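You operate a simulated robot arm through the tools that you are given. There is no shell and no other tool. Be economical: measure what you need, move in short steps, check, and stop when the job is done.

Carry out the task below with a simulated two-armed robot. There is one attempt and no reset: what you move stays moved.

## Task
Stopper the blue sight tube with the short purple plug; set 300 ML.
Fine: the plug lies in the teal case; shut its drawer; slide the marker up to the mark; hold case and tube while you work them.

Only the result counts: the job must be done as asked and must still hold three seconds after the hand-in. Knocking over, shifting, dropping, spilling or breaking anything else fails it. Lids that push on must go on centred and level and be pressed home; caps that screw on are set level and turned clockwise until they are tight.

## Robot
Two 6-joint arms with two-finger parallel grippers on one trunk, on a base that drives. Base frame: it is fixed to the floor where the robot stands at the start and does not move with it; the origin is under the middle of the robot, x ahead of it, y to its left, z up. Units: m, rad, N and s.
The left shoulder is at the start at [0.06, 0.187, 1.247], the right one opposite. Places, roughly: drawer of the brown case [0.7, 0.8, 0.2]; drawer of the teal case [0.6, -0.2, 0.9]; marker of the blue sight tube [0.5, 0.1, 1.1]; marker of the orange sight tube [0.9, -0.3, 0.4]; neck of the blue sight tube [0.5, 0.2, 1.2]. Payload 1.57 kg a hand.
The TCP of each hand is the grasp point between the finger pads, 0.03 m short of the fingertips. In the tool frame z runs along the fingers and y along their closing line. The gripper opens to 0.11 m. The fingers are 0.024 m wide and 0.012 m thick; the gripper's body (0.048 by 0.112 m) begins 0.078 m behind the TCP.
Orientation is that of the tool frame in the base frame, as a unit quaternion [w, x, y, z]. With the fingers straight down and closing along the base's y, the tool's x points along the base's -x, its y along +y and its z along -z.

## Interface
- The arms move only by the tool move_arm. It takes "left_commands", "right_commands" or both (then of equal length, played together; a hand with none holds still); each is a list of rows, each a list of 7 numbers: the turn, a rotation vector about the base's x, y, z in rad, then the shift along the base's x, y, z in m, then the opening, from 0 (shut) to 1 (fully open). In form: [[ax, ay, az, tx, ty, tz, fingers], ...]. A call has 1 to 20 rows; each row shifts and turns the commanded pose from where the row before left it. A row lasts 0.2 s, in which the tool goes at most 0.05 m and 0.15 rad; a call with a longer step from one row to the next is refused whole, and so is a gripper value outside its range. A pose out of reach is approached as far as the arm can. The call stops where the force on the tool passes 90 N (or 10 N more than at its start, if that is more) or the arm is blocked; 0.2 s more then pass. Each finger travels about 0.153 m/s and halts on what it meets, pressing with about 39 N; the grip force reading is that of the motor and also rises with nothing between the fingers. The clock runs only during rows and for 0.2 s after the last one: add rows that do not move to give the fingers time. It gives the time, the measured TCP pose, the force on the tool (base axes), the opening and the grip force at its end, in the units of the frame above (readings bear some noise), with the torque about the TCP (base axes, N m) and any sound that the robot's microphone picked up.
- Cameras (640 x 400 px; columns grow to the right, rows downward): "scene" is now at [0.0227, -0.0066, 1.7853]; the picture's right is [-0.02, -1.00, 0.00], its down [-0.80, 0.02, -0.60] and it looks along [0.60, -0.01, -0.80] (base axes); focal length 258 px, centre (320, 200). "left" rides on the left gripper at [0.07, -0.016, -0.141] in its tool frame; the picture's right is [0.23, 0.97, 0.00], its down [-0.86, 0.20, -0.48] and it looks along [-0.47, 0.11, 0.88] (tool axes); focal length 222 px, centre (320, 200). "right" rides on the right gripper at [0.07, 0.016, -0.141] in its tool frame; the picture's right is [-0.23, 0.97, 0.00], its down [-0.86, -0.20, -0.48] and it looks along [-0.47, -0.11, 0.88] (tool axes); focal length 222 px, centre (320, 200).
- camera(camera): a new picture of that camera. It takes no simulated time.
- move_column(by): slides the trunk up (or, below 0, down) by that many m; the arms and the scene camera ride with it, the base frame stays. It gives what a move gives, with no picture.
- drive_base(legs): drives the robot by 1 to 6 legs, each [ahead, left, turn to the left] in m, m and rad, along the robot's own axes; the way and the turn of a leg run together, so that a leg with both is an arc; at most 1.5 m and 3.142 rad a leg. The arms and the cameras ride along, it lands a little off, and it stops where it bumps. It gives what a move gives.
- turn_head(pan, tilt): turns the head with the scene camera to pan (to the left, within 1.501 rad either way) and tilt (down, from -0.506 to 1.204), counted from straight ahead of the robot. It gives what a move gives.
- point_at(camera, pixels): for up to 12 pixels [column, row] of the newest picture of that camera ("zoom" is the newest enlarged one), the place [x, y, z] in the base frame of the surface seen there, good to about 0.003 m, but the place of the scene camera against the robot may be out by one fixed shift of up to 0.012 m in any direction. It takes no simulated time.
- inspect(camera, box): a new picture of the part [left, top, right, bottom] of that camera's present view, enlarged. It takes no simulated time.
- finish_job(): hands the job in; it is judged then, once.

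Keep the steps short. Do not move on a guess: measure, check each grasp and each placing, and mend mistakes. In all there are 80 turns and 58 pictures (those below and enlarged ones count). Leave the grippers open and the arms clear of the work at the hand-in unless told otherwise, and finish with a single line.

The tools are called as a command line: name --argument value ..., lists and objects as JSON in quotes. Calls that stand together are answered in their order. move_arm: Moves the arms, as the interface text tells. Its arguments: {"type":"object","properties":{"left_commands":{"type":"array"},"right_commands":{"type":"array"}},"required":[]} The other tools are called the same way: move_column (by) slides the trunk up or down; drive_base (legs) drives the base; turn_head (pan, tilt) turns the head that bears the scene camera; camera (camera) takes a picture; point_at (camera, pixels) gives the place of the surface under pixels of a picture; inspect (camera, box) takes an enlarged picture of a part of a camera's view; finish_job () hands the job in.

At the start:

```text
time: 0.0
left_eef_pos: [0.3859, 0.1271, 1.4382]
left_orientation: [-0.001, 0.0, 1.0, 0.0]
left_force: [-0.2, 0.9, 0.1]
left_ft_torque: [-0.02, -0.02, 0.02]
left_width: 0.1099
left_grasp_force: 0.1
right_eef_pos: [0.3999, -0.2318, 1.4056]
right_orientation: [0.0, 0.0, 1.0, 0.0]
right_force: [0.6, -1.1, 0.3]
right_ft_torque: [-0.01, -0.01, 0.01]
right_width: 0.1103
right_grasp_force: 0.0
trunk travel left (down, up): [-0.875, 0.115]
robot x, y, heading: [-0.0042, -0.0007, -0.002]
head pan, tilt: [-0.021, 0.929]
```

scene: 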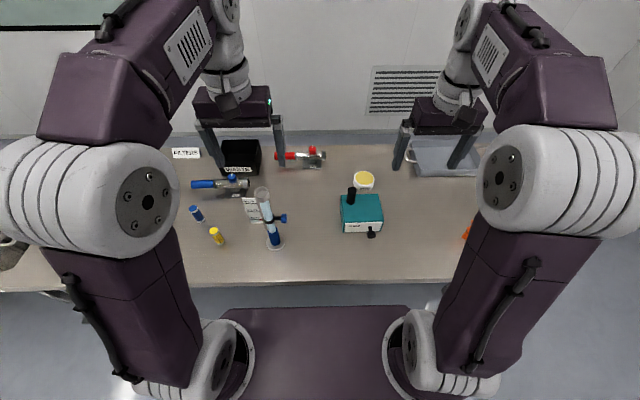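
right: 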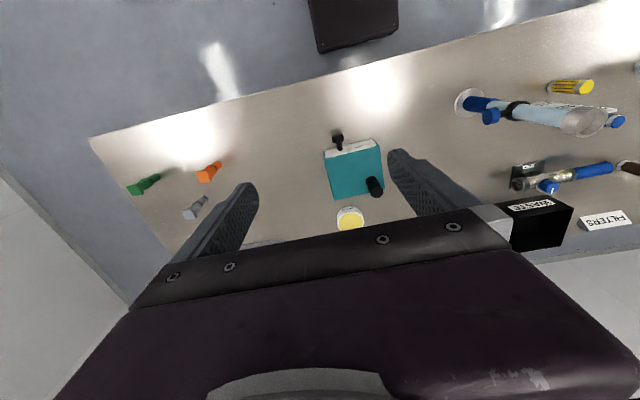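
left: 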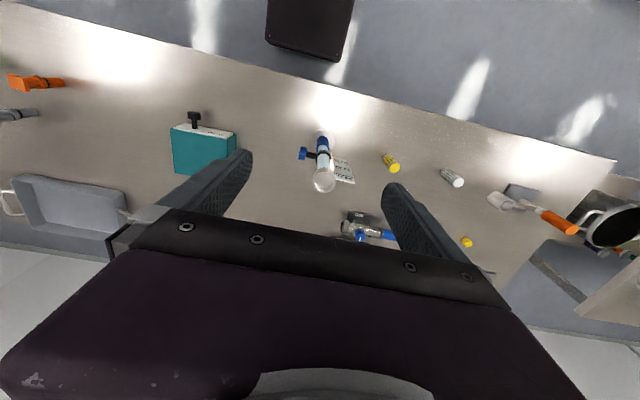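

I see the teal case near (362,212) and the blue sight tube near (268,225) in the scene picture. I'll enlarge both.

inspect --camera "scene" --box '[320, 160, 410, 250]'

inspect --camera "scene" --box '[180, 160, 310, 260]'

```text
4.44 times, centred on (365, 205) of scene
```

zoom: 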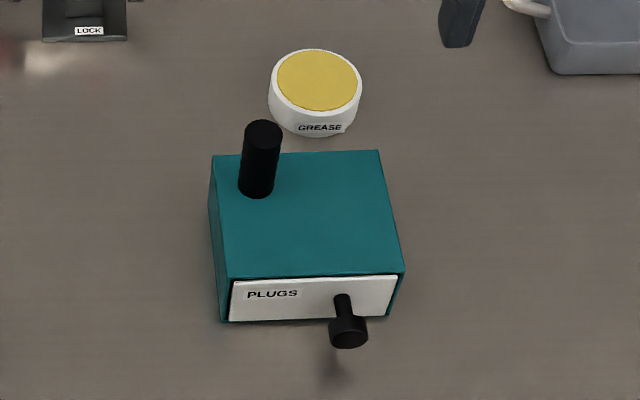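

```text
4.00 times, centred on (245, 210) of scene
```

zoom: 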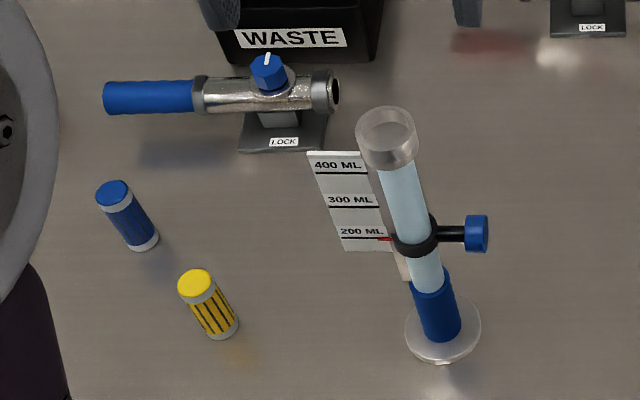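

Now I measure points on the tube in the enlarged picture: rim, marker, knob, pointer, scale lines and foot. I measure the case in the scene picture.

point_at --camera "zoom" --pixels '[[387, 112], [360, 135], [413, 140], [387, 165], [415, 250], [478, 234], [455, 234], [384, 239], [375, 238], [370, 206], [362, 173], [440, 340]]'

point_at --camera "scene" --pixels '[[351, 188], [342, 195], [379, 195], [383, 219], [343, 221], [371, 234], [370, 225], [345, 229], [380, 228], [351, 202], [360, 228], [334, 245]]'

```text
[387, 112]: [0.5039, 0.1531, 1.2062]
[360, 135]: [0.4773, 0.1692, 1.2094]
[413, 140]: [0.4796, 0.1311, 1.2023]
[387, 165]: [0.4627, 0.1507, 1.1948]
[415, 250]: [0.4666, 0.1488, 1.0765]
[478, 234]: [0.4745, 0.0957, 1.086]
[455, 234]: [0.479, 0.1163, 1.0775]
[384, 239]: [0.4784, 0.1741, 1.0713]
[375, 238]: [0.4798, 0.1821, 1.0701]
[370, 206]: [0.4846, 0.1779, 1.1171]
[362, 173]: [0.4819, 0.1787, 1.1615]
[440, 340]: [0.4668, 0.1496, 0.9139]
```

```text
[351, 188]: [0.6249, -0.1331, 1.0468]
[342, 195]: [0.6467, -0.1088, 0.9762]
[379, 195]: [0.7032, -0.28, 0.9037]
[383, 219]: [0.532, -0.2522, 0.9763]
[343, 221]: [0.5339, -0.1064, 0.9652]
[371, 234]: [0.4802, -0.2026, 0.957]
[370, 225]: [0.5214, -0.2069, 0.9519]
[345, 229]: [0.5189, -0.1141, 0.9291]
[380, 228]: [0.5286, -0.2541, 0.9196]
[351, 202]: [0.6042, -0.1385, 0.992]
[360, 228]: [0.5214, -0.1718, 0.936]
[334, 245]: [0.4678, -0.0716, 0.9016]
```

I check the same features through the wrist cameras, to find the fixed shift of the scene camera.

point_at --camera "right" --pixels '[[373, 183], [380, 190], [336, 133], [339, 146], [326, 152], [380, 141], [330, 198], [352, 175], [581, 120], [492, 116], [512, 110], [352, 222]]'

point_at --camera "left" --pixels '[[323, 182], [312, 178], [336, 180], [303, 154], [313, 155], [324, 156], [322, 135], [193, 115], [194, 125], [345, 170], [172, 128], [233, 135]]'

inspect --camera "left" --box '[270, 110, 390, 210]'

```text
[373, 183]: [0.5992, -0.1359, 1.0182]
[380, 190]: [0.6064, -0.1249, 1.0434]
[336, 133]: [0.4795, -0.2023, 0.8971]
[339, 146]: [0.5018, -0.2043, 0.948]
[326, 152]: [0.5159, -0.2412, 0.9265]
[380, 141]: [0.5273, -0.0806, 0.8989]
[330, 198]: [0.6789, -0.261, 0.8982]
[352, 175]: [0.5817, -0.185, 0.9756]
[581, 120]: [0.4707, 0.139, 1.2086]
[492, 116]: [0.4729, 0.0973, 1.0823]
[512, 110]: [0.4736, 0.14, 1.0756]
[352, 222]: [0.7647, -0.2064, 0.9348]
```

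```text
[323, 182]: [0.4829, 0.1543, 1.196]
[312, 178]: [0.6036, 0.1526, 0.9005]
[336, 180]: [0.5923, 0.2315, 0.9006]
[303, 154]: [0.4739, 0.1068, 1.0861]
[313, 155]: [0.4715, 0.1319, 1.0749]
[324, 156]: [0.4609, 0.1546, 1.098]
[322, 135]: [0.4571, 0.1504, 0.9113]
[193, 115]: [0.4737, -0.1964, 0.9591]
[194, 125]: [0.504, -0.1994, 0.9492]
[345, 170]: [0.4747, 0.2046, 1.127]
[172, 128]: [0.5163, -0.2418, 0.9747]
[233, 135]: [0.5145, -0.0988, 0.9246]
```

```text
4.00 times, centred on (330, 160) of left
```

zoom: 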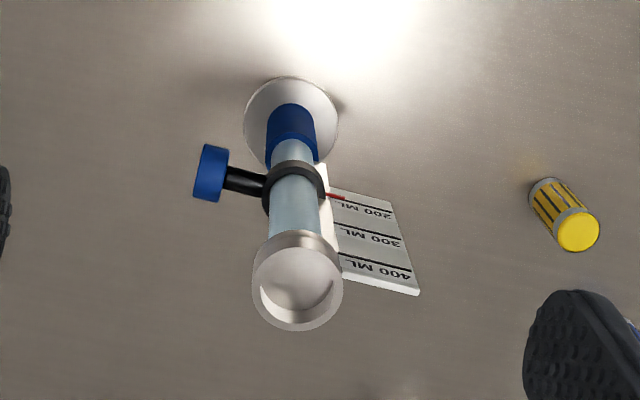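

The wrist cameras put the case front at x about 0.515 and the knob at about (0.475,-0.20,0.955). The post is at about (0.61,-0.13) with its top at 1.045. I'll drive 0.13 m to the right so that both hands share the case without crossing.

drive_base --legs '[[0, -0.13, 0]]'

```text
time: 1.3
left_eef_pos: [0.3851, 0.0017, 1.4386]
left_orientation: [0.0, -0.001, 1.0, -0.001]
left_force: [0.1, -0.4, -0.9]
left_ft_torque: [-0.03, -0.01, 0.02]
left_width: 0.1099
left_grasp_force: 0.1
right_eef_pos: [0.4004, -0.3576, 1.4057]
right_orientation: [0.0, -0.001, 1.0, -0.002]
right_force: [0.4, 0.9, -0.2]
right_ft_torque: [-0.06, 0.0, 0.0]
right_width: 0.1101
right_grasp_force: 0.2
trunk travel left (down, up): [-0.875, 0.115]
robot x, y, heading: [-0.0007, -0.1297, -0.0]
head pan, tilt: [-0.021, 0.929]
```

Left goes above the post at (0.605,-0.13,1.22). Right comes near the knob at (0.40,-0.25,1.25).

move_arm --left_commands '[[0, 0, 0, 0.0275, -0.0165, -0.027, 1], [0, 0, 0, 0.0275, -0.0165, -0.027, 1], [0, 0, 0, 0.0275, -0.0165, -0.027, 1], [0, 0, 0, 0.0275, -0.0165, -0.027, 1], [0, 0, 0, 0.0275, -0.0165, -0.027, 1], [0, 0, 0, 0.0275, -0.0165, -0.027, 1], [0, 0, 0, 0.0275, -0.0165, -0.027, 1], [0, 0, 0, 0.0275, -0.0165, -0.027, 1]]' --right_commands '[[0, 0, 0, 0, 0.0135, -0.0195, 1], [0, 0, 0, 0, 0.0135, -0.0195, 1], [0, 0, 0, 0, 0.0135, -0.0195, 1], [0, 0, 0, 0, 0.0135, -0.0195, 1], [0, 0, 0, 0, 0.0135, -0.0195, 1], [0, 0, 0, 0, 0.0135, -0.0195, 1], [0, 0, 0, 0, 0.0135, -0.0195, 1], [0, 0, 0, 0, 0.0135, -0.0195, 1]]'

camera --camera "left"

camera --camera "right"

```text
time: 3.1
left_eef_pos: [0.559, -0.1145, 1.2191]
left_orientation: [0.0, -0.001, 1.0, 0.0]
left_force: [0.2, 0.3, -0.3]
left_ft_torque: [-0.01, 0.0, -0.02]
left_width: 0.11
left_grasp_force: 0.1
left hand out of reach, approached as far as the arm can: row 7, 8
right_eef_pos: [0.402, -0.2534, 1.2501]
right_orientation: [0.0, -0.001, 1.0, 0.0]
right_force: [0.0, -0.1, -0.1]
right_ft_torque: [-0.02, 0.01, -0.03]
right_width: 0.1099
right_grasp_force: 0.0
trunk travel left (down, up): [-0.875, 0.115]
robot x, y, heading: [-0.0016, -0.131, 0.002]
head pan, tilt: [-0.021, 0.929]
```

```text
51 pictures are left
```

left: 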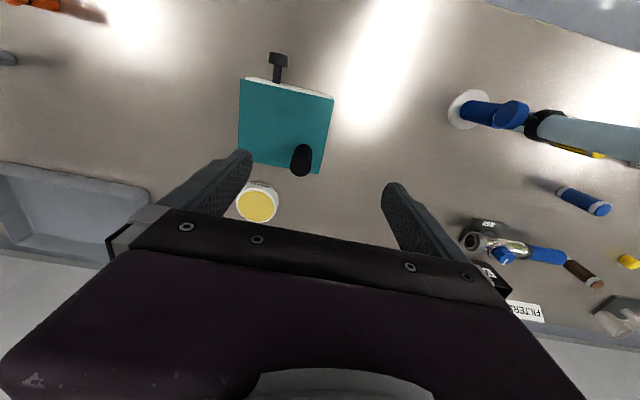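

```text
50 pictures are left
```

right: 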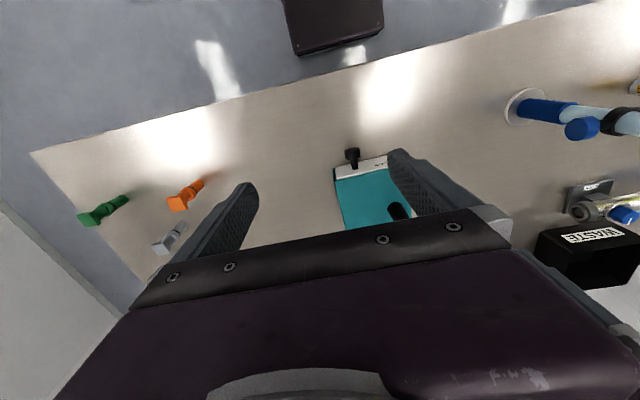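

The left hand runs out of reach at x=0.559, so I need to drive ahead a little. First I measure the post, knob and case from both wrist views.

point_at --camera "left" --pixels '[[302, 150], [302, 168], [296, 170], [309, 170], [278, 57], [280, 75], [240, 80], [332, 98], [240, 158], [318, 172], [272, 60], [286, 62]]'

point_at --camera "right" --pixels '[[353, 151], [347, 154], [359, 154], [354, 163], [337, 180], [336, 168], [384, 160], [384, 157], [350, 200]]'

drive_base --legs '[[0.08, 0, 0]]'

```text
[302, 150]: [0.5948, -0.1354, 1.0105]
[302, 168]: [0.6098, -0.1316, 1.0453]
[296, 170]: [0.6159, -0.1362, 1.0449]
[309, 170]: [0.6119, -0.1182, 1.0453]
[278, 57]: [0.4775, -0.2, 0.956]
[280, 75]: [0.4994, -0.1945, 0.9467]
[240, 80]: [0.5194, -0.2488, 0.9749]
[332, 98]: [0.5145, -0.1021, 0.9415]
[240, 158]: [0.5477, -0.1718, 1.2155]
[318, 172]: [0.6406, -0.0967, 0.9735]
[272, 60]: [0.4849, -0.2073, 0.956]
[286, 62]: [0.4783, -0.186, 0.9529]
```

```text
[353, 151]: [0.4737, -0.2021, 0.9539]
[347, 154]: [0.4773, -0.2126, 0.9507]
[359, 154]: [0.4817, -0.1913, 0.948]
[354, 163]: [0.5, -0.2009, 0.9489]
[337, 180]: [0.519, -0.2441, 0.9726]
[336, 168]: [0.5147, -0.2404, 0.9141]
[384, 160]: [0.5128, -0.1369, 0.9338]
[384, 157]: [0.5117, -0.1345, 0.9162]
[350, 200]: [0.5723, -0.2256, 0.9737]
```

```text
time: 4.1
left_eef_pos: [0.6319, -0.1143, 1.2238]
left_orientation: [0.003, -0.001, 1.0, 0.0]
left_force: [-1.0, 0.4, 0.4]
left_ft_torque: [0.0, -0.06, -0.03]
left_width: 0.11
left_grasp_force: 0.0
right_eef_pos: [0.4736, -0.2537, 1.2529]
right_orientation: [0.005, -0.001, 1.0, 0.0]
right_force: [-0.5, 0.5, 0.5]
right_ft_torque: [0.03, -0.05, 0.01]
right_width: 0.1099
right_grasp_force: 0.0
trunk travel left (down, up): [-0.875, 0.115]
robot x, y, heading: [0.0817, -0.1307, 0.005]
head pan, tilt: [-0.021, 0.929]
```

The post is at about (0.607,-0.132) and the knob head at about (0.478,-0.200,0.946). I lower the left hand to just over the post. The right hand retreats in front of the knob, aiming for (0.44,-0.20,1.10).

move_arm --left_commands '[[0, 0, 0, -0.005, -0.0036, -0.03, 1], [0, 0, 0, -0.005, -0.0036, -0.03, 1], [0, 0, 0, -0.005, -0.0036, -0.03, 1], [0, 0, 0, -0.005, -0.0036, -0.03, 1], [0, 0, 0, -0.005, -0.0036, -0.03, 1]]' --right_commands '[[0, 0, 0, -0.009, 0.005, -0.03, 1], [0, 0, 0, -0.009, 0.005, -0.03, 1], [0, 0, 0, -0.009, 0.005, -0.03, 1], [0, 0, 0, -0.009, 0.005, -0.03, 1], [0, 0, 0, -0.009, 0.005, -0.03, 1]]'

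camera --camera "left"

camera --camera "scene"

```text
time: 5.3
left_eef_pos: [0.6142, -0.1341, 1.0686]
left_orientation: [0.001, -0.002, 1.0, 0.0]
left_force: [-0.3, 0.4, 0.2]
left_ft_torque: [0.0, 0.02, -0.04]
left_width: 0.11
left_grasp_force: 0.0
right_eef_pos: [0.4349, -0.2288, 1.0984]
right_orientation: [0.001, -0.001, 1.0, -0.001]
right_force: [-0.1, -0.2, 0.6]
right_ft_torque: [-0.02, 0.01, -0.03]
right_width: 0.1099
right_grasp_force: 0.0
trunk travel left (down, up): [-0.875, 0.115]
robot x, y, heading: [0.0794, -0.1348, 0.007]
head pan, tilt: [-0.021, 0.929]
```

```text
49 pictures are left
```

left: 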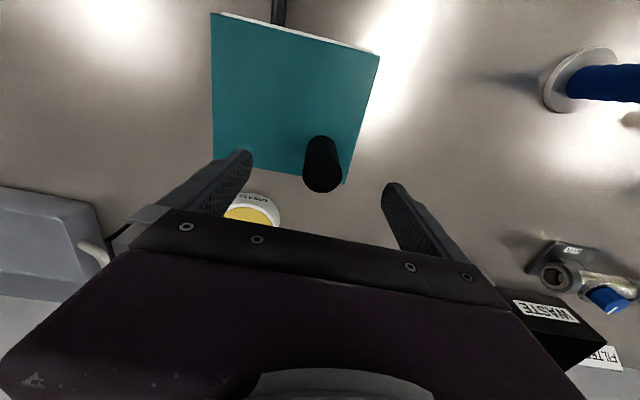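

```text
48 pictures are left
```

scene: 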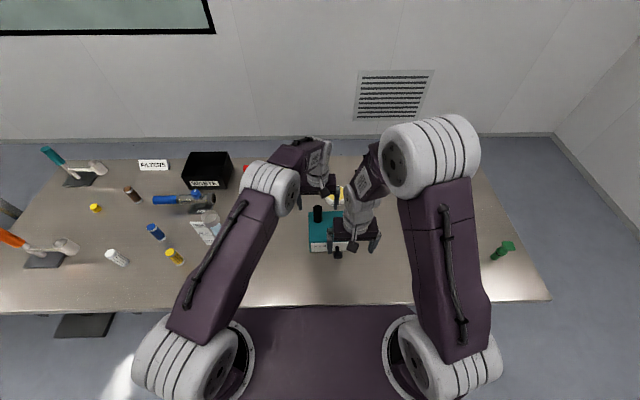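

The left forearm passes near the tube in the scene view, at (240,220) against the tube at (210,228). I measure that clearance and the post in the left view.

point_at --camera "scene" --pixels '[[240, 215], [228, 215], [215, 240], [255, 185], [210, 222], [250, 240], [200, 300]]'

point_at --camera "left" --pixels '[[322, 178], [310, 178], [335, 178], [322, 150], [322, 189]]'

```text
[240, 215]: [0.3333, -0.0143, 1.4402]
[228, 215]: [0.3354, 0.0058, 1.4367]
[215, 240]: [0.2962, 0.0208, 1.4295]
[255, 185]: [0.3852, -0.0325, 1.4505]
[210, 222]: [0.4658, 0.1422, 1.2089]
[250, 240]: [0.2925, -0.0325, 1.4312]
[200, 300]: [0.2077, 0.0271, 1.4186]
```

```text
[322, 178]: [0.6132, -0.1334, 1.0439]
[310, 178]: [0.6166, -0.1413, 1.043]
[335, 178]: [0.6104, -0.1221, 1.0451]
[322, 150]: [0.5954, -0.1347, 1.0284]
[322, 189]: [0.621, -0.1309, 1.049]
```

The arm has 20 cm of clearance and the post axis is at (0.609,-0.132). I lower 5 cm and close on it.

move_arm --left_commands '[[0, 0, 0, -0.003, 0.001, -0.025, 1], [0, 0, 0, -0.002, 0.001, -0.025, 1], [0, 0, 0, 0, 0, 0, 1], [0, 0, 0, 0, 0, 0, 0.6], [0, 0, 0, 0, 0, 0, 0.35], [0, 0, 0, 0, 0, 0, 0], [0, 0, 0, 0, 0, 0, 0], [0, 0, 0, 0, 0, 0, 0]]'

camera --camera "left"

camera --camera "right"

```text
time: 7.1
left_eef_pos: [0.6106, -0.1328, 1.0199]
left_orientation: [0.0, 0.0, 1.0, 0.0]
left_force: [-0.5, 0.4, 0.7]
left_ft_torque: [-0.23, -0.04, -0.05]
left_width: 0.0311
left_grasp_force: 39.2
right_eef_pos: [0.4349, -0.229, 1.0985]
right_orientation: [-0.001, -0.001, 1.0, -0.001]
right_force: [0.2, 0.5, -0.5]
right_ft_torque: [-0.03, -0.01, -0.02]
right_width: 0.1099
right_grasp_force: 0.0
trunk travel left (down, up): [-0.875, 0.115]
robot x, y, heading: [0.0792, -0.127, -0.003]
head pan, tilt: [-0.021, 0.929]
```

```text
47 pictures are left
```

left: 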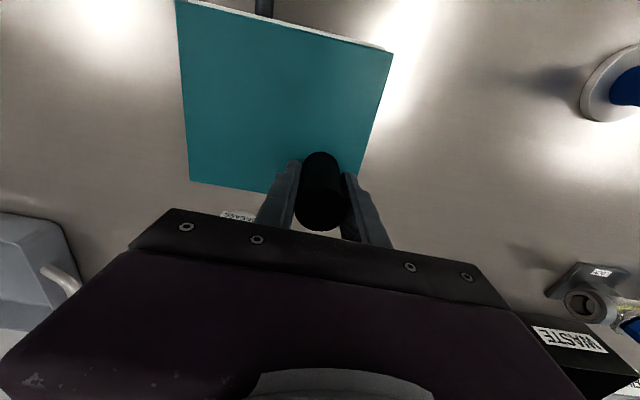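

```text
46 pictures are left
```

right: 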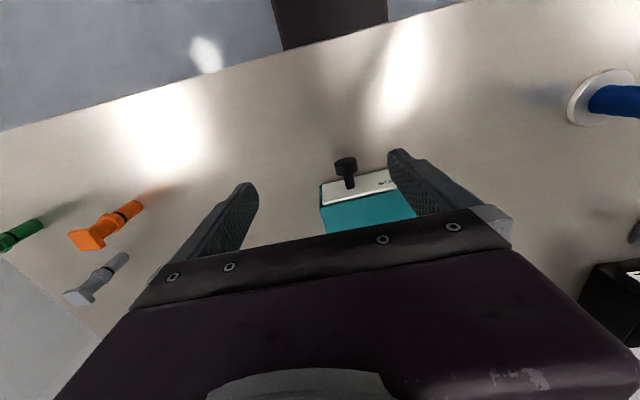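

The left hand holds the post, width 0.031 at 39 N. I measure the knob in the right view at (345,165).

point_at --camera "right" --pixels '[[345, 160], [345, 170], [336, 165], [355, 165], [348, 182], [348, 190], [322, 190], [385, 178]]'

```text
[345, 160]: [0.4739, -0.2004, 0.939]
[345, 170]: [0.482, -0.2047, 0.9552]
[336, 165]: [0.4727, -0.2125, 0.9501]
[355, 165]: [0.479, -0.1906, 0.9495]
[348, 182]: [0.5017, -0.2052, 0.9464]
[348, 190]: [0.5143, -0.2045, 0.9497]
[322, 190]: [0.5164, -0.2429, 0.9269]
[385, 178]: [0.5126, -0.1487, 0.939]
```

The knob head centre is about (0.480,-0.202,0.945). I tilt the right hand back 0.45 rad, away from the left hand, and descend around the knob with open fingers.

move_arm --right_commands '[[0, -0.15, 0, 0, 0.009, -0.01, 1], [0, -0.15, 0, 0, 0.009, -0.01, 1], [0, -0.15, 0, 0, 0.009, -0.01, 1], [0, 0, 0, 0.0113, 0, -0.0306, 1], [0, 0, 0, 0.0113, 0, -0.0306, 1], [0, 0, 0, 0.0113, 0, -0.0306, 1], [0, 0, 0, 0.0113, 0, -0.0306, 1], [0, 0, 0, 0, 0, 0, 1]]'

camera --camera "right"

```text
time: 8.9
left_eef_pos: [0.6114, -0.1321, 1.0186]
left_orientation: [0.0, -0.001, 1.0, -0.001]
left_force: [-0.3, 1.0, 1.4]
left_ft_torque: [-0.07, 0.21, -0.09]
left_width: 0.0313
left_grasp_force: 39.0
right_eef_pos: [0.4585, -0.2153, 0.9913]
right_orientation: [0.064, -0.003, 0.998, 0.0]
right_force: [1.1, 0.5, 0.0]
right_ft_torque: [0.0, 0.02, 0.0]
right_width: 0.1102
right_grasp_force: 0.2
right hand out of reach, approached as far as the arm can: row 2, 3, 4, 5, 7
trunk travel left (down, up): [-0.875, 0.115]
robot x, y, heading: [0.0777, -0.1292, 0.003]
head pan, tilt: [-0.021, 0.929]
```

```text
45 pictures are left
```

right: 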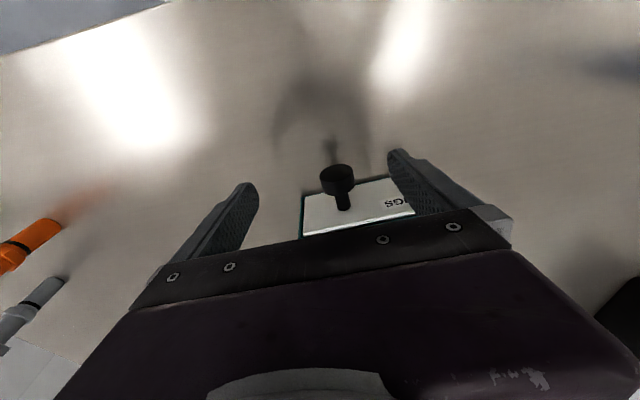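

The tilt is out of reach and only 0.13 rad was taken. I use a nearly vertical hand instead, and step to the knob at (0.480,-0.202,0.946).

move_arm --right_commands '[[0, 0.06, 0, 0.005, 0.0066, 0, 1], [0, 0.06, 0, 0.006, 0.0066, -0.01, 1], [0, 0, 0, 0.006, 0, -0.018, 1], [0, 0, 0, 0.0045, 0, -0.017, 1], [0, 0, 0, 0, 0, 0, 1]]'

camera --camera "right"

```text
time: 10.1
left_eef_pos: [0.6106, -0.1315, 1.0203]
left_orientation: [0.0, 0.0, 1.0, 0.0]
left_force: [0.8, -0.8, 6.9]
left_ft_torque: [0.24, 0.9, 0.02]
left_width: 0.031
left_grasp_force: 39.0
right_eef_pos: [0.4886, -0.2569, 0.9394]
right_orientation: [0.018, -0.001, 1.0, 0.016]
right_force: [-0.4, 0.4, -1.2]
right_ft_torque: [0.0, 0.01, 0.01]
right_width: 0.1098
right_grasp_force: 0.1
right hand out of reach, approached as far as the arm can: row 1, 2, 3
trunk travel left (down, up): [-0.875, 0.115]
robot x, y, heading: [0.0779, -0.1298, -0.001]
head pan, tilt: [-0.021, 0.929]
```

```text
44 pictures are left
```

right: 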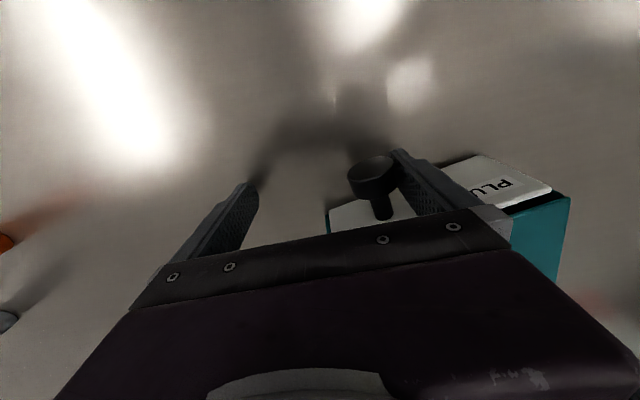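

The hand was held off to y=-0.257, so an arm limit or contact is at work. I look at the scene.

camera --camera "scene"

```text
43 pictures are left
```

scene: 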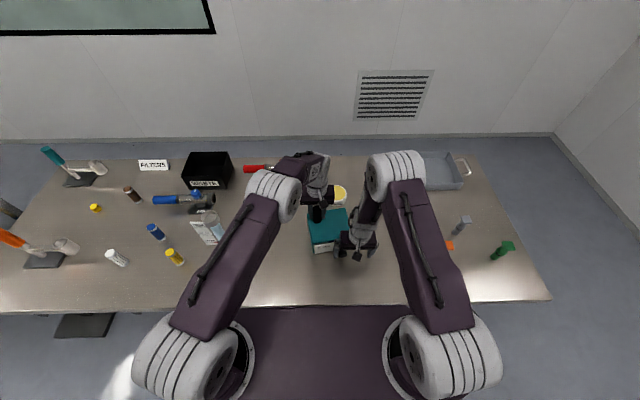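

The right arm is folded to its inner limit: the knob is too near the right shoulder. I'll free both hands and stand further right, so the knob is farther from the right shoulder while the post stays in left reach. First the right hand backs off sideways and rises while the left still holds.

move_arm --right_commands '[[0, 0, 0, 0, -0.015, 0, 1], [0, 0, 0, 0, -0.015, 0.01, 1], [0, 0, 0, 0, -0.01, 0.04, 1], [0, 0, 0, 0, 0, 0.045, 1], [0, 0, 0, 0, 0, 0.045, 1], [0, 0, 0, 0, 0, 0.045, 1], [0, 0, 0, 0, 0, 0.045, 1], [0, 0, 0, 0, 0, 0.0, 1]]'

camera --camera "right"

```text
time: 11.9
left_eef_pos: [0.6107, -0.1327, 1.0198]
left_orientation: [0.0, -0.001, 1.0, 0.0]
left_force: [-1.6, -0.4, 0.7]
left_ft_torque: [-0.08, -0.1, -0.02]
left_width: 0.0308
left_grasp_force: 38.3
right_eef_pos: [0.4117, -0.2603, 1.1058]
right_orientation: [0.023, -0.002, 0.999, 0.034]
right_force: [0.0, -0.5, -0.6]
right_ft_torque: [-0.02, 0.01, 0.01]
right_width: 0.1099
right_grasp_force: 0.1
right hand out of reach, approached as far as the arm can: row 1, 2, 3, 4, 5, 6, 7
trunk travel left (down, up): [-0.875, 0.115]
robot x, y, heading: [0.0847, -0.129, 0.006]
head pan, tilt: [-0.021, 0.929]
```

```text
42 pictures are left
```

right: 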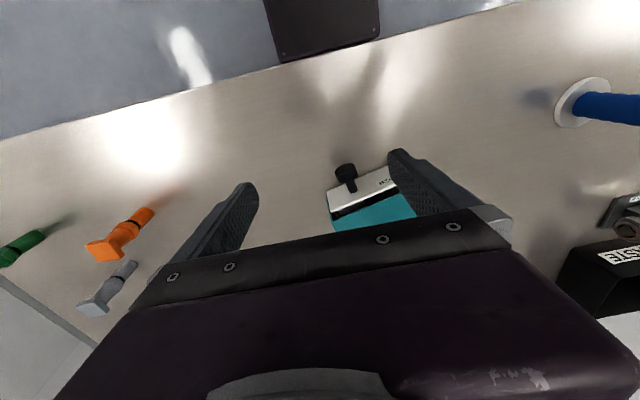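

The drawer has been drawn slightly ajar by the knob, with a dark gap at (360,207). That does no harm. I release the post, raise the left hand clear, then drive right.

move_arm --left_commands '[[0, 0, 0, 0, 0, 0, 0.5], [0, 0, 0, 0, 0, 0, 1], [0, 0, 0, 0, 0, 0, 1], [0, 0, 0, 0, 0, 0.04, 1], [0, 0, 0, 0, 0, 0.04, 1], [0, 0, 0, 0, 0, 0.04, 1]]'

drive_base --legs '[[0, -0.24, 0]]'

camera --camera "scene"

```text
time: 13.3
left_eef_pos: [0.6095, -0.1299, 1.141]
left_orientation: [0.0, -0.001, 1.0, 0.001]
left_force: [0.4, 0.3, 0.5]
left_ft_torque: [0.04, -0.02, 0.01]
left_width: 0.11
left_grasp_force: 0.1
right_eef_pos: [0.4129, -0.2619, 1.1073]
right_orientation: [0.024, -0.003, 0.999, 0.034]
right_force: [0.5, 0.0, -0.2]
right_ft_torque: [0.01, 0.02, 0.0]
right_width: 0.1099
right_grasp_force: 0.0
trunk travel left (down, up): [-0.875, 0.115]
robot x, y, heading: [0.0836, -0.1299, 0.005]
head pan, tilt: [-0.021, 0.929]
```

```text
time: 15.1
left_eef_pos: [0.6103, -0.365, 1.141]
left_orientation: [0.0, 0.0, 1.0, -0.001]
left_force: [-0.2, 0.3, 0.1]
left_ft_torque: [-0.06, -0.01, 0.02]
left_width: 0.1102
left_grasp_force: 0.1
right_eef_pos: [0.4123, -0.4961, 1.1073]
right_orientation: [0.022, -0.002, 0.999, 0.032]
right_force: [-0.5, -0.6, -0.1]
right_ft_torque: [-0.01, 0.02, -0.02]
right_width: 0.11
right_grasp_force: 0.0
trunk travel left (down, up): [-0.875, 0.115]
robot x, y, heading: [0.08, -0.3684, 0.004]
head pan, tilt: [-0.021, 0.929]
```

```text
41 pictures are left
```

scene: 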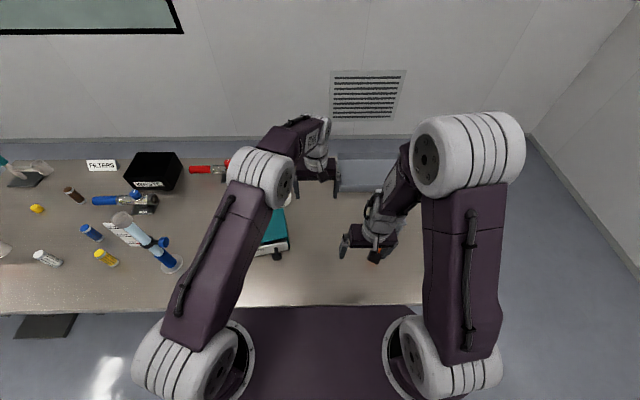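

I bring the left hand back over the post, and the right hand towards the knob from the right with its orientation straightened.

move_arm --left_commands '[[0, 0, 0, 0, 0.039, 0, 1], [0, 0, 0, 0, 0.039, 0, 1], [0, 0, 0, 0, 0.039, 0, 1], [0, 0, 0, 0, 0.039, 0, 1], [0, 0, 0, 0, 0.039, -0.01, 1], [0, 0, 0, 0, 0.038, -0.02, 1], [0, 0, 0, 0, 0, -0.02, 1]]' --right_commands '[[-0.032, 0.022, -0.004, 0.005, 0.034, 0, 1], [-0.032, 0.022, 0, 0.005, 0.034, 0, 1], [0, 0, 0, 0.005, 0.034, 0, 1], [0, 0, 0, 0.005, 0.034, 0, 1], [0, 0, 0, 0.005, 0.034, 0, 1], [0, 0, 0, 0.005, 0.034, 0, 1], [0, 0, 0, 0, 0.034, 0, 1]]'

camera --camera "left"

camera --camera "right"

```text
time: 16.7
left_eef_pos: [0.6106, -0.1347, 1.0903]
left_orientation: [0.0, -0.001, 1.0, 0.0]
left_force: [0.4, 0.4, 0.5]
left_ft_torque: [0.03, -0.03, 0.01]
left_width: 0.1099
left_grasp_force: 0.0
right_eef_pos: [0.4493, -0.4869, 1.0649]
right_orientation: [0.008, -0.011, 0.999, 0.034]
right_force: [0.0, -0.1, 0.2]
right_ft_torque: [0.02, -0.01, 0.02]
right_width: 0.11
right_grasp_force: 0.1
right hand out of reach, approached as far as the arm can: row 1, 2, 3, 4, 5, 6, 7
trunk travel left (down, up): [-0.875, 0.115]
robot x, y, heading: [0.0822, -0.3652, -0.001]
head pan, tilt: [-0.021, 0.929]
```

```text
40 pictures are left
```

left: 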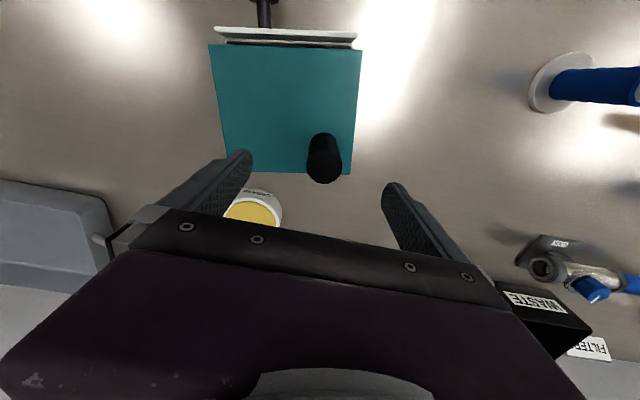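

```text
39 pictures are left
```

right: 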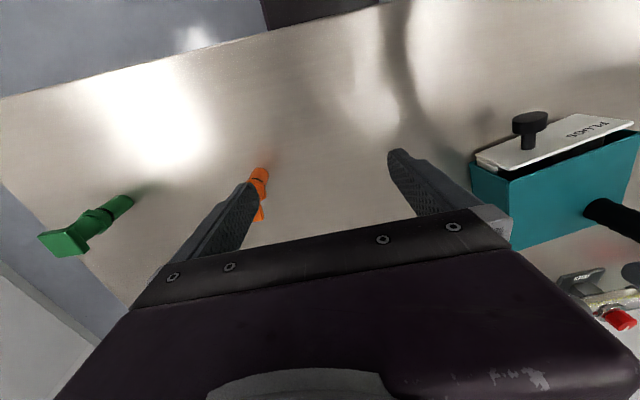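

The right arm is still stuck at its folded limit. I move it outward (ahead and up) to unfold it, and re-measure the post in the left view at (325,170).

point_at --camera "left" --pixels '[[323, 170], [310, 172], [338, 170], [323, 142], [264, 15], [285, 37], [215, 45], [360, 50]]'

move_arm --right_commands '[[0, 0, 0, 0.02, 0, 0.02, 1], [0, 0, 0, 0.03, 0, 0.02, 1], [0, 0, 0, 0.03, 0, 0.02, 1], [0, 0, 0, 0.03, 0, 0.02, 1], [0, 0, 0, 0.02, 0, 0.02, 1], [0, 0, 0, 0, 0, 0, 1]]'

```text
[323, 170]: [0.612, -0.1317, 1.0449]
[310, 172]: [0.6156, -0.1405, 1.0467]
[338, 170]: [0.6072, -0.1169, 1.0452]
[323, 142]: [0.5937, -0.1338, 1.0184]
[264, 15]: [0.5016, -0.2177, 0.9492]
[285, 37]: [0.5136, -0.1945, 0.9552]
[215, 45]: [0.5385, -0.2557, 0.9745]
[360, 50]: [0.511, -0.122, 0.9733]
```

```text
time: 18.1
left_eef_pos: [0.6105, -0.1348, 1.091]
left_orientation: [0.0, -0.001, 1.0, 0.0]
left_force: [0.3, 0.3, -0.2]
left_ft_torque: [-0.01, 0.0, -0.02]
left_width: 0.1101
left_grasp_force: 0.0
right_eef_pos: [0.5208, -0.4721, 1.1135]
right_orientation: [0.019, -0.007, 0.997, 0.074]
right_force: [0.1, 0.9, -0.6]
right_ft_torque: [0.02, -0.01, -0.02]
right_width: 0.1104
right_grasp_force: 0.1
right hand out of reach, approached as far as the arm can: row 1, 2, 3, 4, 5
trunk travel left (down, up): [-0.875, 0.115]
robot x, y, heading: [0.077, -0.3655, 0.002]
head pan, tilt: [-0.021, 0.929]
```

It is still strained, with the orientation drifted 0.15 rad about x. I move the right hand up towards its comfortable starting place and straighten it.

move_arm --right_commands '[[0, 0, 0, 0.0, -0.01, 0.04, 1], [0, 0, 0, 0.0, -0.01, 0.04, 1], [0, 0, 0, 0.0, -0.01, 0.04, 1], [-0.07, 0.02, 0, 0.0, -0.01, 0.04, 1], [-0.07, 0.02, -0.014, 0, -0.01, 0.04, 1], [0, 0, 0, 0, 0, 0.04, 1], [0, 0, 0, 0, 0, 0, 1]]'

camera --camera "scene"

```text
time: 19.7
left_eef_pos: [0.6109, -0.1353, 1.0899]
left_orientation: [0.0, -0.001, 1.0, 0.0]
left_force: [0.6, -0.6, 0.0]
left_ft_torque: [0.01, 0.01, 0.0]
left_width: 0.11
left_grasp_force: 0.1
right_eef_pos: [0.461, -0.4898, 1.2478]
right_orientation: [0.021, 0.004, 0.994, 0.107]
right_force: [-0.2, 0.4, -0.3]
right_ft_torque: [0.0, 0.0, -0.02]
right_width: 0.1101
right_grasp_force: 0.0
right hand out of reach, approached as far as the arm can: row 1, 2, 3, 4, 5, 6
trunk travel left (down, up): [-0.875, 0.115]
robot x, y, heading: [0.0838, -0.3678, 0.004]
head pan, tilt: [-0.021, 0.929]
```

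```text
38 pictures are left
```

scene: 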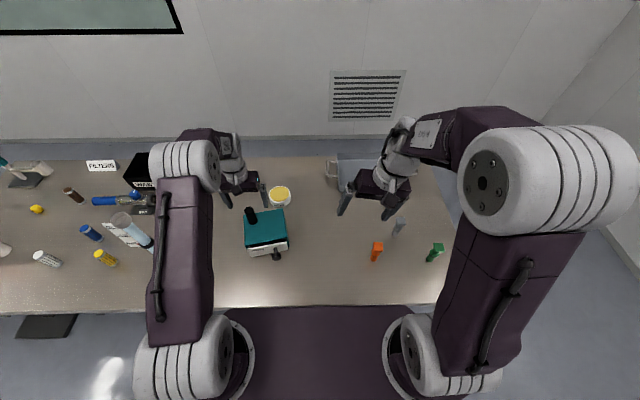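

The right elbow is high and folded. I extend the hand straight ahead by 0.15 m at this height to unfold it, then straighten it.

move_arm --right_commands '[[0, 0, 0, 0.03, 0, 0, 1], [0, 0, 0, 0.03, 0, 0, 1], [0, 0, 0, 0.03, 0, 0, 1], [0, 0, 0, 0.03, 0, 0, 1], [0, 0, 0, 0.03, 0, 0, 1], [-0.07, 0.01, 0, 0.0, 0, 0, 1], [-0.07, 0.01, 0, 0, 0, 0, 1], [-0.07, 0.01, 0, 0, 0, 0, 1], [0, 0, 0, 0, 0, 0, 1]]'

```text
time: 21.7
left_eef_pos: [0.6111, -0.1353, 1.0902]
left_orientation: [0.0, -0.001, 1.0, 0.0]
left_force: [-0.3, 0.2, 0.4]
left_ft_torque: [0.04, 0.0, -0.04]
left_width: 0.1103
left_grasp_force: 0.0
right_eef_pos: [0.5788, -0.4935, 1.2094]
right_orientation: [0.023, 0.006, 0.993, 0.115]
right_force: [-0.7, 0.5, -0.7]
right_ft_torque: [0.01, 0.0, 0.0]
right_width: 0.1102
right_grasp_force: 0.0
right hand out of reach, approached as far as the arm can: row 1, 2, 3, 4, 5, 6, 7, 8
trunk travel left (down, up): [-0.875, 0.115]
robot x, y, heading: [0.083, -0.3679, 0.003]
head pan, tilt: [-0.021, 0.929]
```

The tilt of 0.23 rad about x persists, so a wrist joint is at its limit. I move the hand outward to the right, with the straightening turn, to free it.

move_arm --right_commands '[[-0.04, 0.01, 0, 0, -0.03, 0.03, 1], [-0.04, 0.01, 0, 0, -0.03, 0.03, 1], [-0.04, 0.01, 0, 0, -0.03, 0.03, 1], [-0.04, 0.01, 0, 0, -0.03, 0.03, 1], [-0.04, 0.01, 0, 0, -0.02, 0.0, 1], [-0.03, 0, 0, 0, 0, 0, 1], [0, 0, 0, 0, 0, 0, 1]]'

```text
time: 23.3
left_eef_pos: [0.6116, -0.1358, 1.0908]
left_orientation: [-0.001, -0.001, 1.0, 0.0]
left_force: [0.3, 0.0, -0.8]
left_ft_torque: [0.01, 0.05, 0.0]
left_width: 0.1097
left_grasp_force: 0.0
right_eef_pos: [0.5209, -0.5028, 1.2388]
right_orientation: [0.008, 0.019, 0.993, 0.115]
right_force: [-0.3, 0.2, -0.4]
right_ft_torque: [0.0, 0.02, -0.02]
right_width: 0.1102
right_grasp_force: 0.1
right hand out of reach, approached as far as the arm can: row 1, 2, 3, 4, 5, 6
trunk travel left (down, up): [-0.875, 0.115]
robot x, y, heading: [0.0821, -0.3655, 0.001]
head pan, tilt: [-0.021, 0.929]
```

I take the arm's shape from the scene picture to understand which joint is strained.

camera --camera "scene"

point_at --camera "scene" --pixels '[[540, 180], [482, 185], [510, 250], [480, 340], [440, 330], [450, 130], [400, 165], [380, 190], [410, 130], [175, 260], [180, 165], [225, 145]]'

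```text
37 pictures are left
```

scene: 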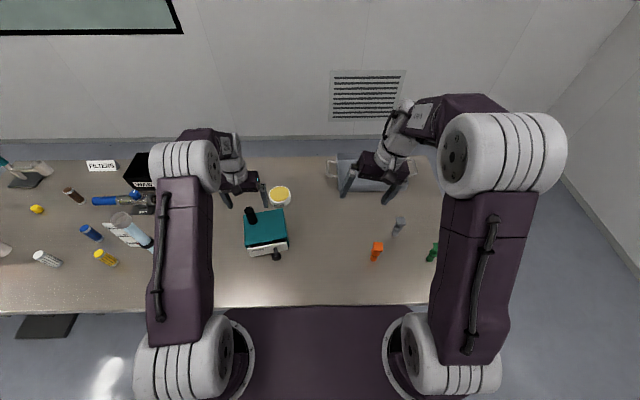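

```text
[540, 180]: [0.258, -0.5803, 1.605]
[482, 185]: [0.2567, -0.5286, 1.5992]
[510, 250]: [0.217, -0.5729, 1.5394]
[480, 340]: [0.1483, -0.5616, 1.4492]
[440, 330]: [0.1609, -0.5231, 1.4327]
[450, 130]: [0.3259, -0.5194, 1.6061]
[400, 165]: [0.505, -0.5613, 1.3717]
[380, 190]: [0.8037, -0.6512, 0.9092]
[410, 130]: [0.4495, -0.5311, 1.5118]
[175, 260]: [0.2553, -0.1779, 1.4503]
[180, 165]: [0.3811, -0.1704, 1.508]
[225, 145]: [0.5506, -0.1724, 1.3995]
```

I compare the two wrists up close, to see whether the right wrist has flipped over compared with the left.

inspect --camera "scene" --box '[150, 80, 470, 280]'

```text
2.00 times, centred on (310, 180) of scene
```

zoom: 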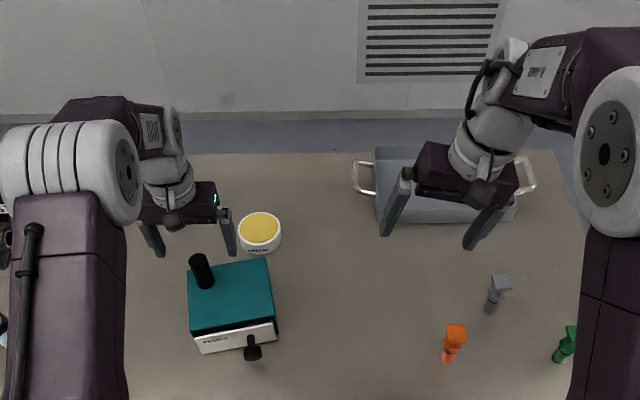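

My reading: when the right forearm hung vertical, the wrist passed its singular pose and flipped, so its forearm roll now sits at a limit. To unwind it, I'll first pivot the hand about its wrist so that the fingers point more forward, nearer to the forearm line. The space ahead is free.

move_arm --right_commands '[[0, -0.145, 0, 0.0406, 0, 0.003, 1], [0, -0.145, 0, 0.0397, 0, 0.0091, 1], [0, -0.145, 0, 0.0378, 0, 0.0149, 1], [0, -0.145, 0, 0.0352, 0, 0.0204, 1], [0, -0.145, 0, 0.0318, 0, 0.0255, 1], [0, 0, 0, 0, 0, 0, 1]]'

camera --camera "scene"

```text
time: 24.7
left_eef_pos: [0.611, -0.1356, 1.0902]
left_orientation: [0.0, -0.001, 1.0, 0.0]
left_force: [-0.1, -0.1, 0.5]
left_ft_torque: [0.0, 0.01, -0.02]
left_width: 0.1096
left_grasp_force: 0.1
right_eef_pos: [0.7073, -0.5031, 1.3109]
right_orientation: [0.362, -0.022, 0.925, 0.114]
right_force: [-0.1, -0.3, -0.2]
right_ft_torque: [-0.02, 0.01, 0.0]
right_width: 0.1103
right_grasp_force: 0.1
trunk travel left (down, up): [-0.875, 0.115]
robot x, y, heading: [0.0774, -0.3678, 0.003]
head pan, tilt: [-0.021, 0.929]
```

```text
35 pictures are left
```

scene: 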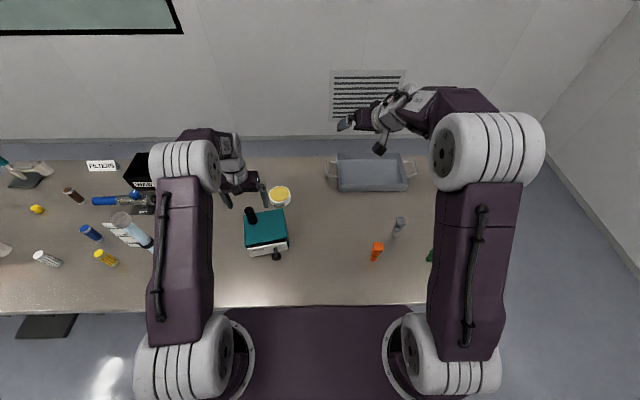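

That pose was followed without strain, which supports this reading. I now swing the fingers around the forearm line: to the left, up, then above it. The wrist stays in place throughout.

move_arm --right_commands '[[0.0434, -0.1119, 0.055, 0.0169, 0.0188, 0.0248, 1], [0.0495, -0.1093, 0.05, 0.0131, 0.0184, 0.0273, 1], [0.0538, -0.1073, 0.03, 0.0111, 0.0138, 0.0295, 1], [0.0554, -0.1064, 0, 0.011, 0.0057, 0.0312, 1], [0.0583, -0.1162, -0.03, 0.0118, -0.0031, 0.0352, 1], [0.0536, -0.1184, -0.05, 0.0099, -0.0108, 0.0361, 1], [0.0428, -0.1121, -0.07, 0.007, -0.0183, 0.0336, 1], [0.0244, -0.0866, -0.11, 0.0058, -0.0301, 0.025, 1], [0.008, -0.0494, -0.12, 0.0029, -0.033, 0.0138, 1], [0, 0, -0.13, 0.0013, -0.0356, 0, 1], [0, 0, 0, 0, 0, 0, 1]]'

```text
time: 27.1
left_eef_pos: [0.6114, -0.1349, 1.0904]
left_orientation: [0.0, 0.0, 1.0, 0.0]
left_force: [0.0, 0.4, 0.1]
left_ft_torque: [-0.01, 0.0, 0.01]
left_width: 0.1101
left_grasp_force: 0.0
right_eef_pos: [0.7979, -0.5743, 1.5685]
right_orientation: [0.769, 0.104, 0.623, 0.098]
right_force: [0.0, -0.8, -0.4]
right_ft_torque: [-0.02, 0.0, -0.04]
right_width: 0.11
right_grasp_force: 0.0
trunk travel left (down, up): [-0.875, 0.115]
robot x, y, heading: [0.0849, -0.3688, -0.004]
head pan, tilt: [-0.021, 0.929]
```

It followed exactly, and the fingers now point forward and slightly up. I bring the hand straight down through the forearm line to vertical, then correct the 0.28 rad roll.

move_arm --right_commands '[[0, 0.14, 0, 0.0051, 0, -0.0388, 1], [0, 0.14, 0, -0.0004, 0, -0.0392, 1], [0, 0.14, 0, -0.0059, 0, -0.0387, 1], [0, 0.14, 0, -0.0112, 0, -0.0375, 1], [0, 0.14, 0, -0.0163, 0, -0.0356, 1], [0, 0.14, 0, -0.0211, 0, -0.033, 1], [0, 0.14, 0, -0.0255, 0, -0.0297, 1], [0, 0.14, 0, -0.0294, 0, -0.0258, 1], [0, 0.14, 0, -0.0327, 0, -0.0215, 1], [0, 0.14, 0, -0.0354, 0, -0.0167, 1], [0, 0.14, 0, -0.0374, 0, -0.0116, 1], [0, 0.14, 0, -0.0387, 0, -0.0063, 1], [0, 0.09, 0, -0.0254, 0, -0.0011, 1], [0, 0, 0.14, 0, 0, 0, 1], [0, 0, 0.14, 0, 0, 0, 1], [0, 0, 0, 0, 0, 0, 1]]'

```text
time: 30.5
left_eef_pos: [0.6114, -0.1353, 1.091]
left_orientation: [0.0, 0.0, 1.0, 0.0]
left_force: [-0.5, 0.1, 0.7]
left_ft_torque: [0.01, -0.02, -0.01]
left_width: 0.1097
left_grasp_force: 0.0
right_eef_pos: [0.5027, -0.5184, 1.1898]
right_orientation: [0.122, 0.008, 0.992, -0.038]
right_force: [0.3, 0.7, 0.3]
right_ft_torque: [-0.02, -0.03, 0.0]
right_width: 0.1096
right_grasp_force: 0.1
right hand out of reach, approached as far as the arm can: row 5, 6, 8, 9, 10, 11, 12, 13, 14, 15
trunk travel left (down, up): [-0.875, 0.115]
robot x, y, heading: [0.0791, -0.3648, 0.002]
head pan, tilt: [-0.021, 0.929]
```

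The sideways lean is nearly gone, with a forward tilt of 0.24 rad left. I try to straighten it while moving a little ahead.

move_arm --right_commands '[[0.02, 0.0, 0, 0.02, 0, 0.01, 1], [0.02, 0.06, 0, 0.02, 0, 0.01, 1], [0.02, 0.06, 0, 0.01, 0, 0, 1], [0.02, 0.06, 0.01, 0, 0, 0, 1], [0, 0.06, 0, 0, 0, 0, 1], [0, 0, 0, 0, 0, 0, 1]]'

camera --camera "scene"

```text
time: 31.9
left_eef_pos: [0.611, -0.1351, 1.0903]
left_orientation: [0.0, -0.001, 1.0, 0.0]
left_force: [-0.1, -0.1, -0.5]
left_ft_torque: [-0.01, 0.01, -0.03]
left_width: 0.1101
left_grasp_force: 0.0
right_eef_pos: [0.5073, -0.5019, 1.1618]
right_orientation: [0.082, 0.011, 0.995, -0.048]
right_force: [0.3, 0.5, 0.6]
right_ft_torque: [-0.01, 0.0, 0.0]
right_width: 0.11
right_grasp_force: 0.0
right hand out of reach, approached as far as the arm can: row 1, 2, 3, 4, 5
trunk travel left (down, up): [-0.875, 0.115]
robot x, y, heading: [0.0798, -0.3691, 0.007]
head pan, tilt: [-0.021, 0.929]
```

```text
34 pictures are left
```

scene: 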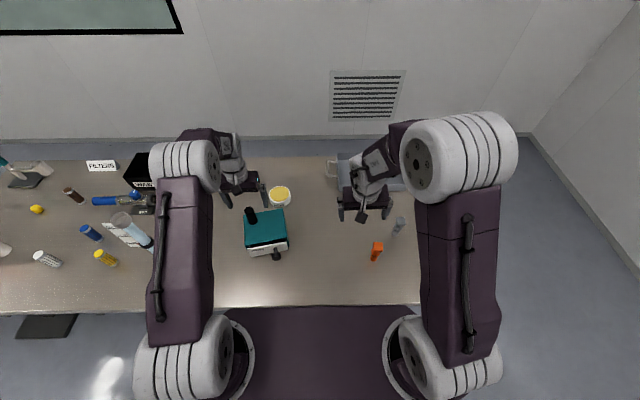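

I aim for a pose known to be good earlier, (0.482,-0.49,1.25) straight down at this robot stand. This tests the wrist branch.

move_arm --right_commands '[[0, 0, 0, -0.005, 0, 0.02, 1], [0, 0, 0, -0.005, 0, 0.02, 1], [0, 0, 0, -0.005, 0, 0.02, 1], [0, 0, 0, -0.005, 0, 0.02, 1], [0.03, 0.05, 0.01, -0.005, 0, 0.01, 1], [0.03, 0.05, 0.01, 0, 0, 0, 1], [0.03, 0.05, 0, 0, 0, 0, 1], [0, 0, 0, 0, 0, 0, 1]]'

```text
time: 33.7
left_eef_pos: [0.6108, -0.1354, 1.0906]
left_orientation: [0.0, -0.001, 1.0, 0.0]
left_force: [0.4, -0.1, 0.5]
left_ft_torque: [0.01, 0.03, 0.01]
left_width: 0.11
left_grasp_force: 0.0
right_eef_pos: [0.4628, -0.4915, 1.1985]
right_orientation: [0.084, 0.011, 0.995, -0.05]
right_force: [-0.3, 0.7, 0.3]
right_ft_torque: [0.01, 0.01, -0.01]
right_width: 0.1099
right_grasp_force: 0.0
right hand out of reach, approached as far as the arm can: row 1, 2, 3, 4, 5, 6, 7
trunk travel left (down, up): [-0.875, 0.115]
robot x, y, heading: [0.0833, -0.367, 0.006]
head pan, tilt: [-0.021, 0.929]
```

I now believe the right wrist sits at the opposite roll limit, having passed the forearm line on the wrong side. I go back up in two stages. First I bring the wrist well ahead with the fingers forward and slightly right, which should be free.

move_arm --right_commands '[[-0.0127, -0.0719, 0.0053, 0.0301, -0.0146, 0.0138, 1], [-0.0127, -0.0719, 0.0053, 0.0301, -0.0146, 0.0138, 1], [-0.0127, -0.0719, 0.0053, 0.0301, -0.0146, 0.0138, 1], [-0.0127, -0.0719, 0.0053, 0.0301, -0.0146, 0.0138, 1], [-0.0127, -0.0719, 0.0053, 0.0301, -0.0146, 0.0138, 1], [-0.0127, -0.0719, 0.0053, 0.0301, -0.0146, 0.0138, 1], [-0.0127, -0.0719, 0.0053, 0.0301, -0.0146, 0.0138, 1], [-0.0127, -0.0719, 0.0053, 0.0301, -0.0146, 0.0138, 1], [0, 0, 0, 0, 0, 0, 1]]'

```text
time: 35.7
left_eef_pos: [0.6109, -0.1349, 1.0908]
left_orientation: [0.0, -0.001, 1.0, 0.001]
left_force: [-0.4, -0.8, -0.5]
left_ft_torque: [0.0, 0.0, 0.01]
left_width: 0.11
left_grasp_force: 0.1
right_eef_pos: [0.7043, -0.6096, 1.3095]
right_orientation: [0.365, 0.0, 0.926, -0.093]
right_force: [-0.7, -0.7, 0.2]
right_ft_torque: [0.03, 0.01, 0.0]
right_width: 0.1099
right_grasp_force: 0.1
trunk travel left (down, up): [-0.875, 0.115]
robot x, y, heading: [0.0784, -0.3702, -0.003]
head pan, tilt: [-0.021, 0.929]
```

It was reached exactly. Next I drive the fingers up past the forearm line on its left side, to push the wrist through its straight pose.

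move_arm --right_commands '[[-0.0076, -0.0393, 0.12, 0.0122, 0.022, 0.008, 1], [-0.0039, -0.0599, 0.13, 0.0129, 0.0263, 0.0125, 1], [0.0048, -0.0799, 0.12, 0.0121, 0.0273, 0.0177, 1], [0.0159, -0.0987, 0.08, 0.0119, 0.021, 0.0235, 1], [0.024, -0.1073, 0.04, 0.0113, 0.0128, 0.0275, 1], [0.0315, -0.1261, 0.01, 0.0113, 0.0055, 0.0342, 1], [0.0322, -0.126, 0, 0.0075, 0.0019, 0.0356, 1], [0.0322, -0.126, 0, 0.003, 0.0008, 0.0362, 1], [0.0297, -0.1163, 0, -0.0013, -0.0003, 0.0335, 1], [0, 0, 0, 0, 0, 0, 1]]'

```text
time: 37.9
left_eef_pos: [0.6109, -0.1349, 1.0906]
left_orientation: [0.0, 0.0, 1.0, 0.0]
left_force: [0.0, 0.1, -0.4]
left_ft_torque: [0.05, 0.01, 0.01]
left_width: 0.1098
left_grasp_force: 0.1
right_eef_pos: [0.795, -0.4179, 1.5636]
right_orientation: [0.737, -0.137, 0.661, 0.046]
right_force: [0.4, 0.7, -0.4]
right_ft_torque: [0.01, 0.02, 0.03]
right_width: 0.1099
right_grasp_force: 0.0
right hand out of reach, approached as far as the arm can: row 2, 3, 4, 6, 7, 8, 9
trunk travel left (down, up): [-0.875, 0.115]
robot x, y, heading: [0.0809, -0.3672, 0.001]
head pan, tilt: [-0.021, 0.929]
```

The fingers now point as aimed. I swing them down around the left side.

move_arm --right_commands '[[-0.0128, 0.0379, 0.14, -0.0125, 0.0399, -0.0111, 1], [-0.0387, 0.0812, 0.11, -0.0118, 0.0253, -0.0252, 1], [-0.064, 0.1131, 0.03, -0.0071, 0.0055, -0.0362, 1], [-0.0657, 0.1122, 0, -0.007, -0.0041, -0.0355, 1], [-0.0646, 0.1128, -0.02, -0.0083, -0.0108, -0.0341, 1], [-0.0612, 0.1147, -0.04, -0.0103, -0.0167, -0.0322, 1], [-0.0517, 0.1083, -0.05, -0.0124, -0.0186, -0.0275, 1], [-0.0451, 0.1112, -0.07, -0.0153, -0.0219, -0.025, 1], [-0.036, 0.1144, -0.09, -0.019, -0.0234, -0.0221, 1], [-0.0244, 0.1175, -0.11, -0.0235, -0.0227, -0.019, 1], [0, 0, 0, 0, 0, 0, 1]]'

```text
refused: row 10 steps farther than a row can; nothing moved
```

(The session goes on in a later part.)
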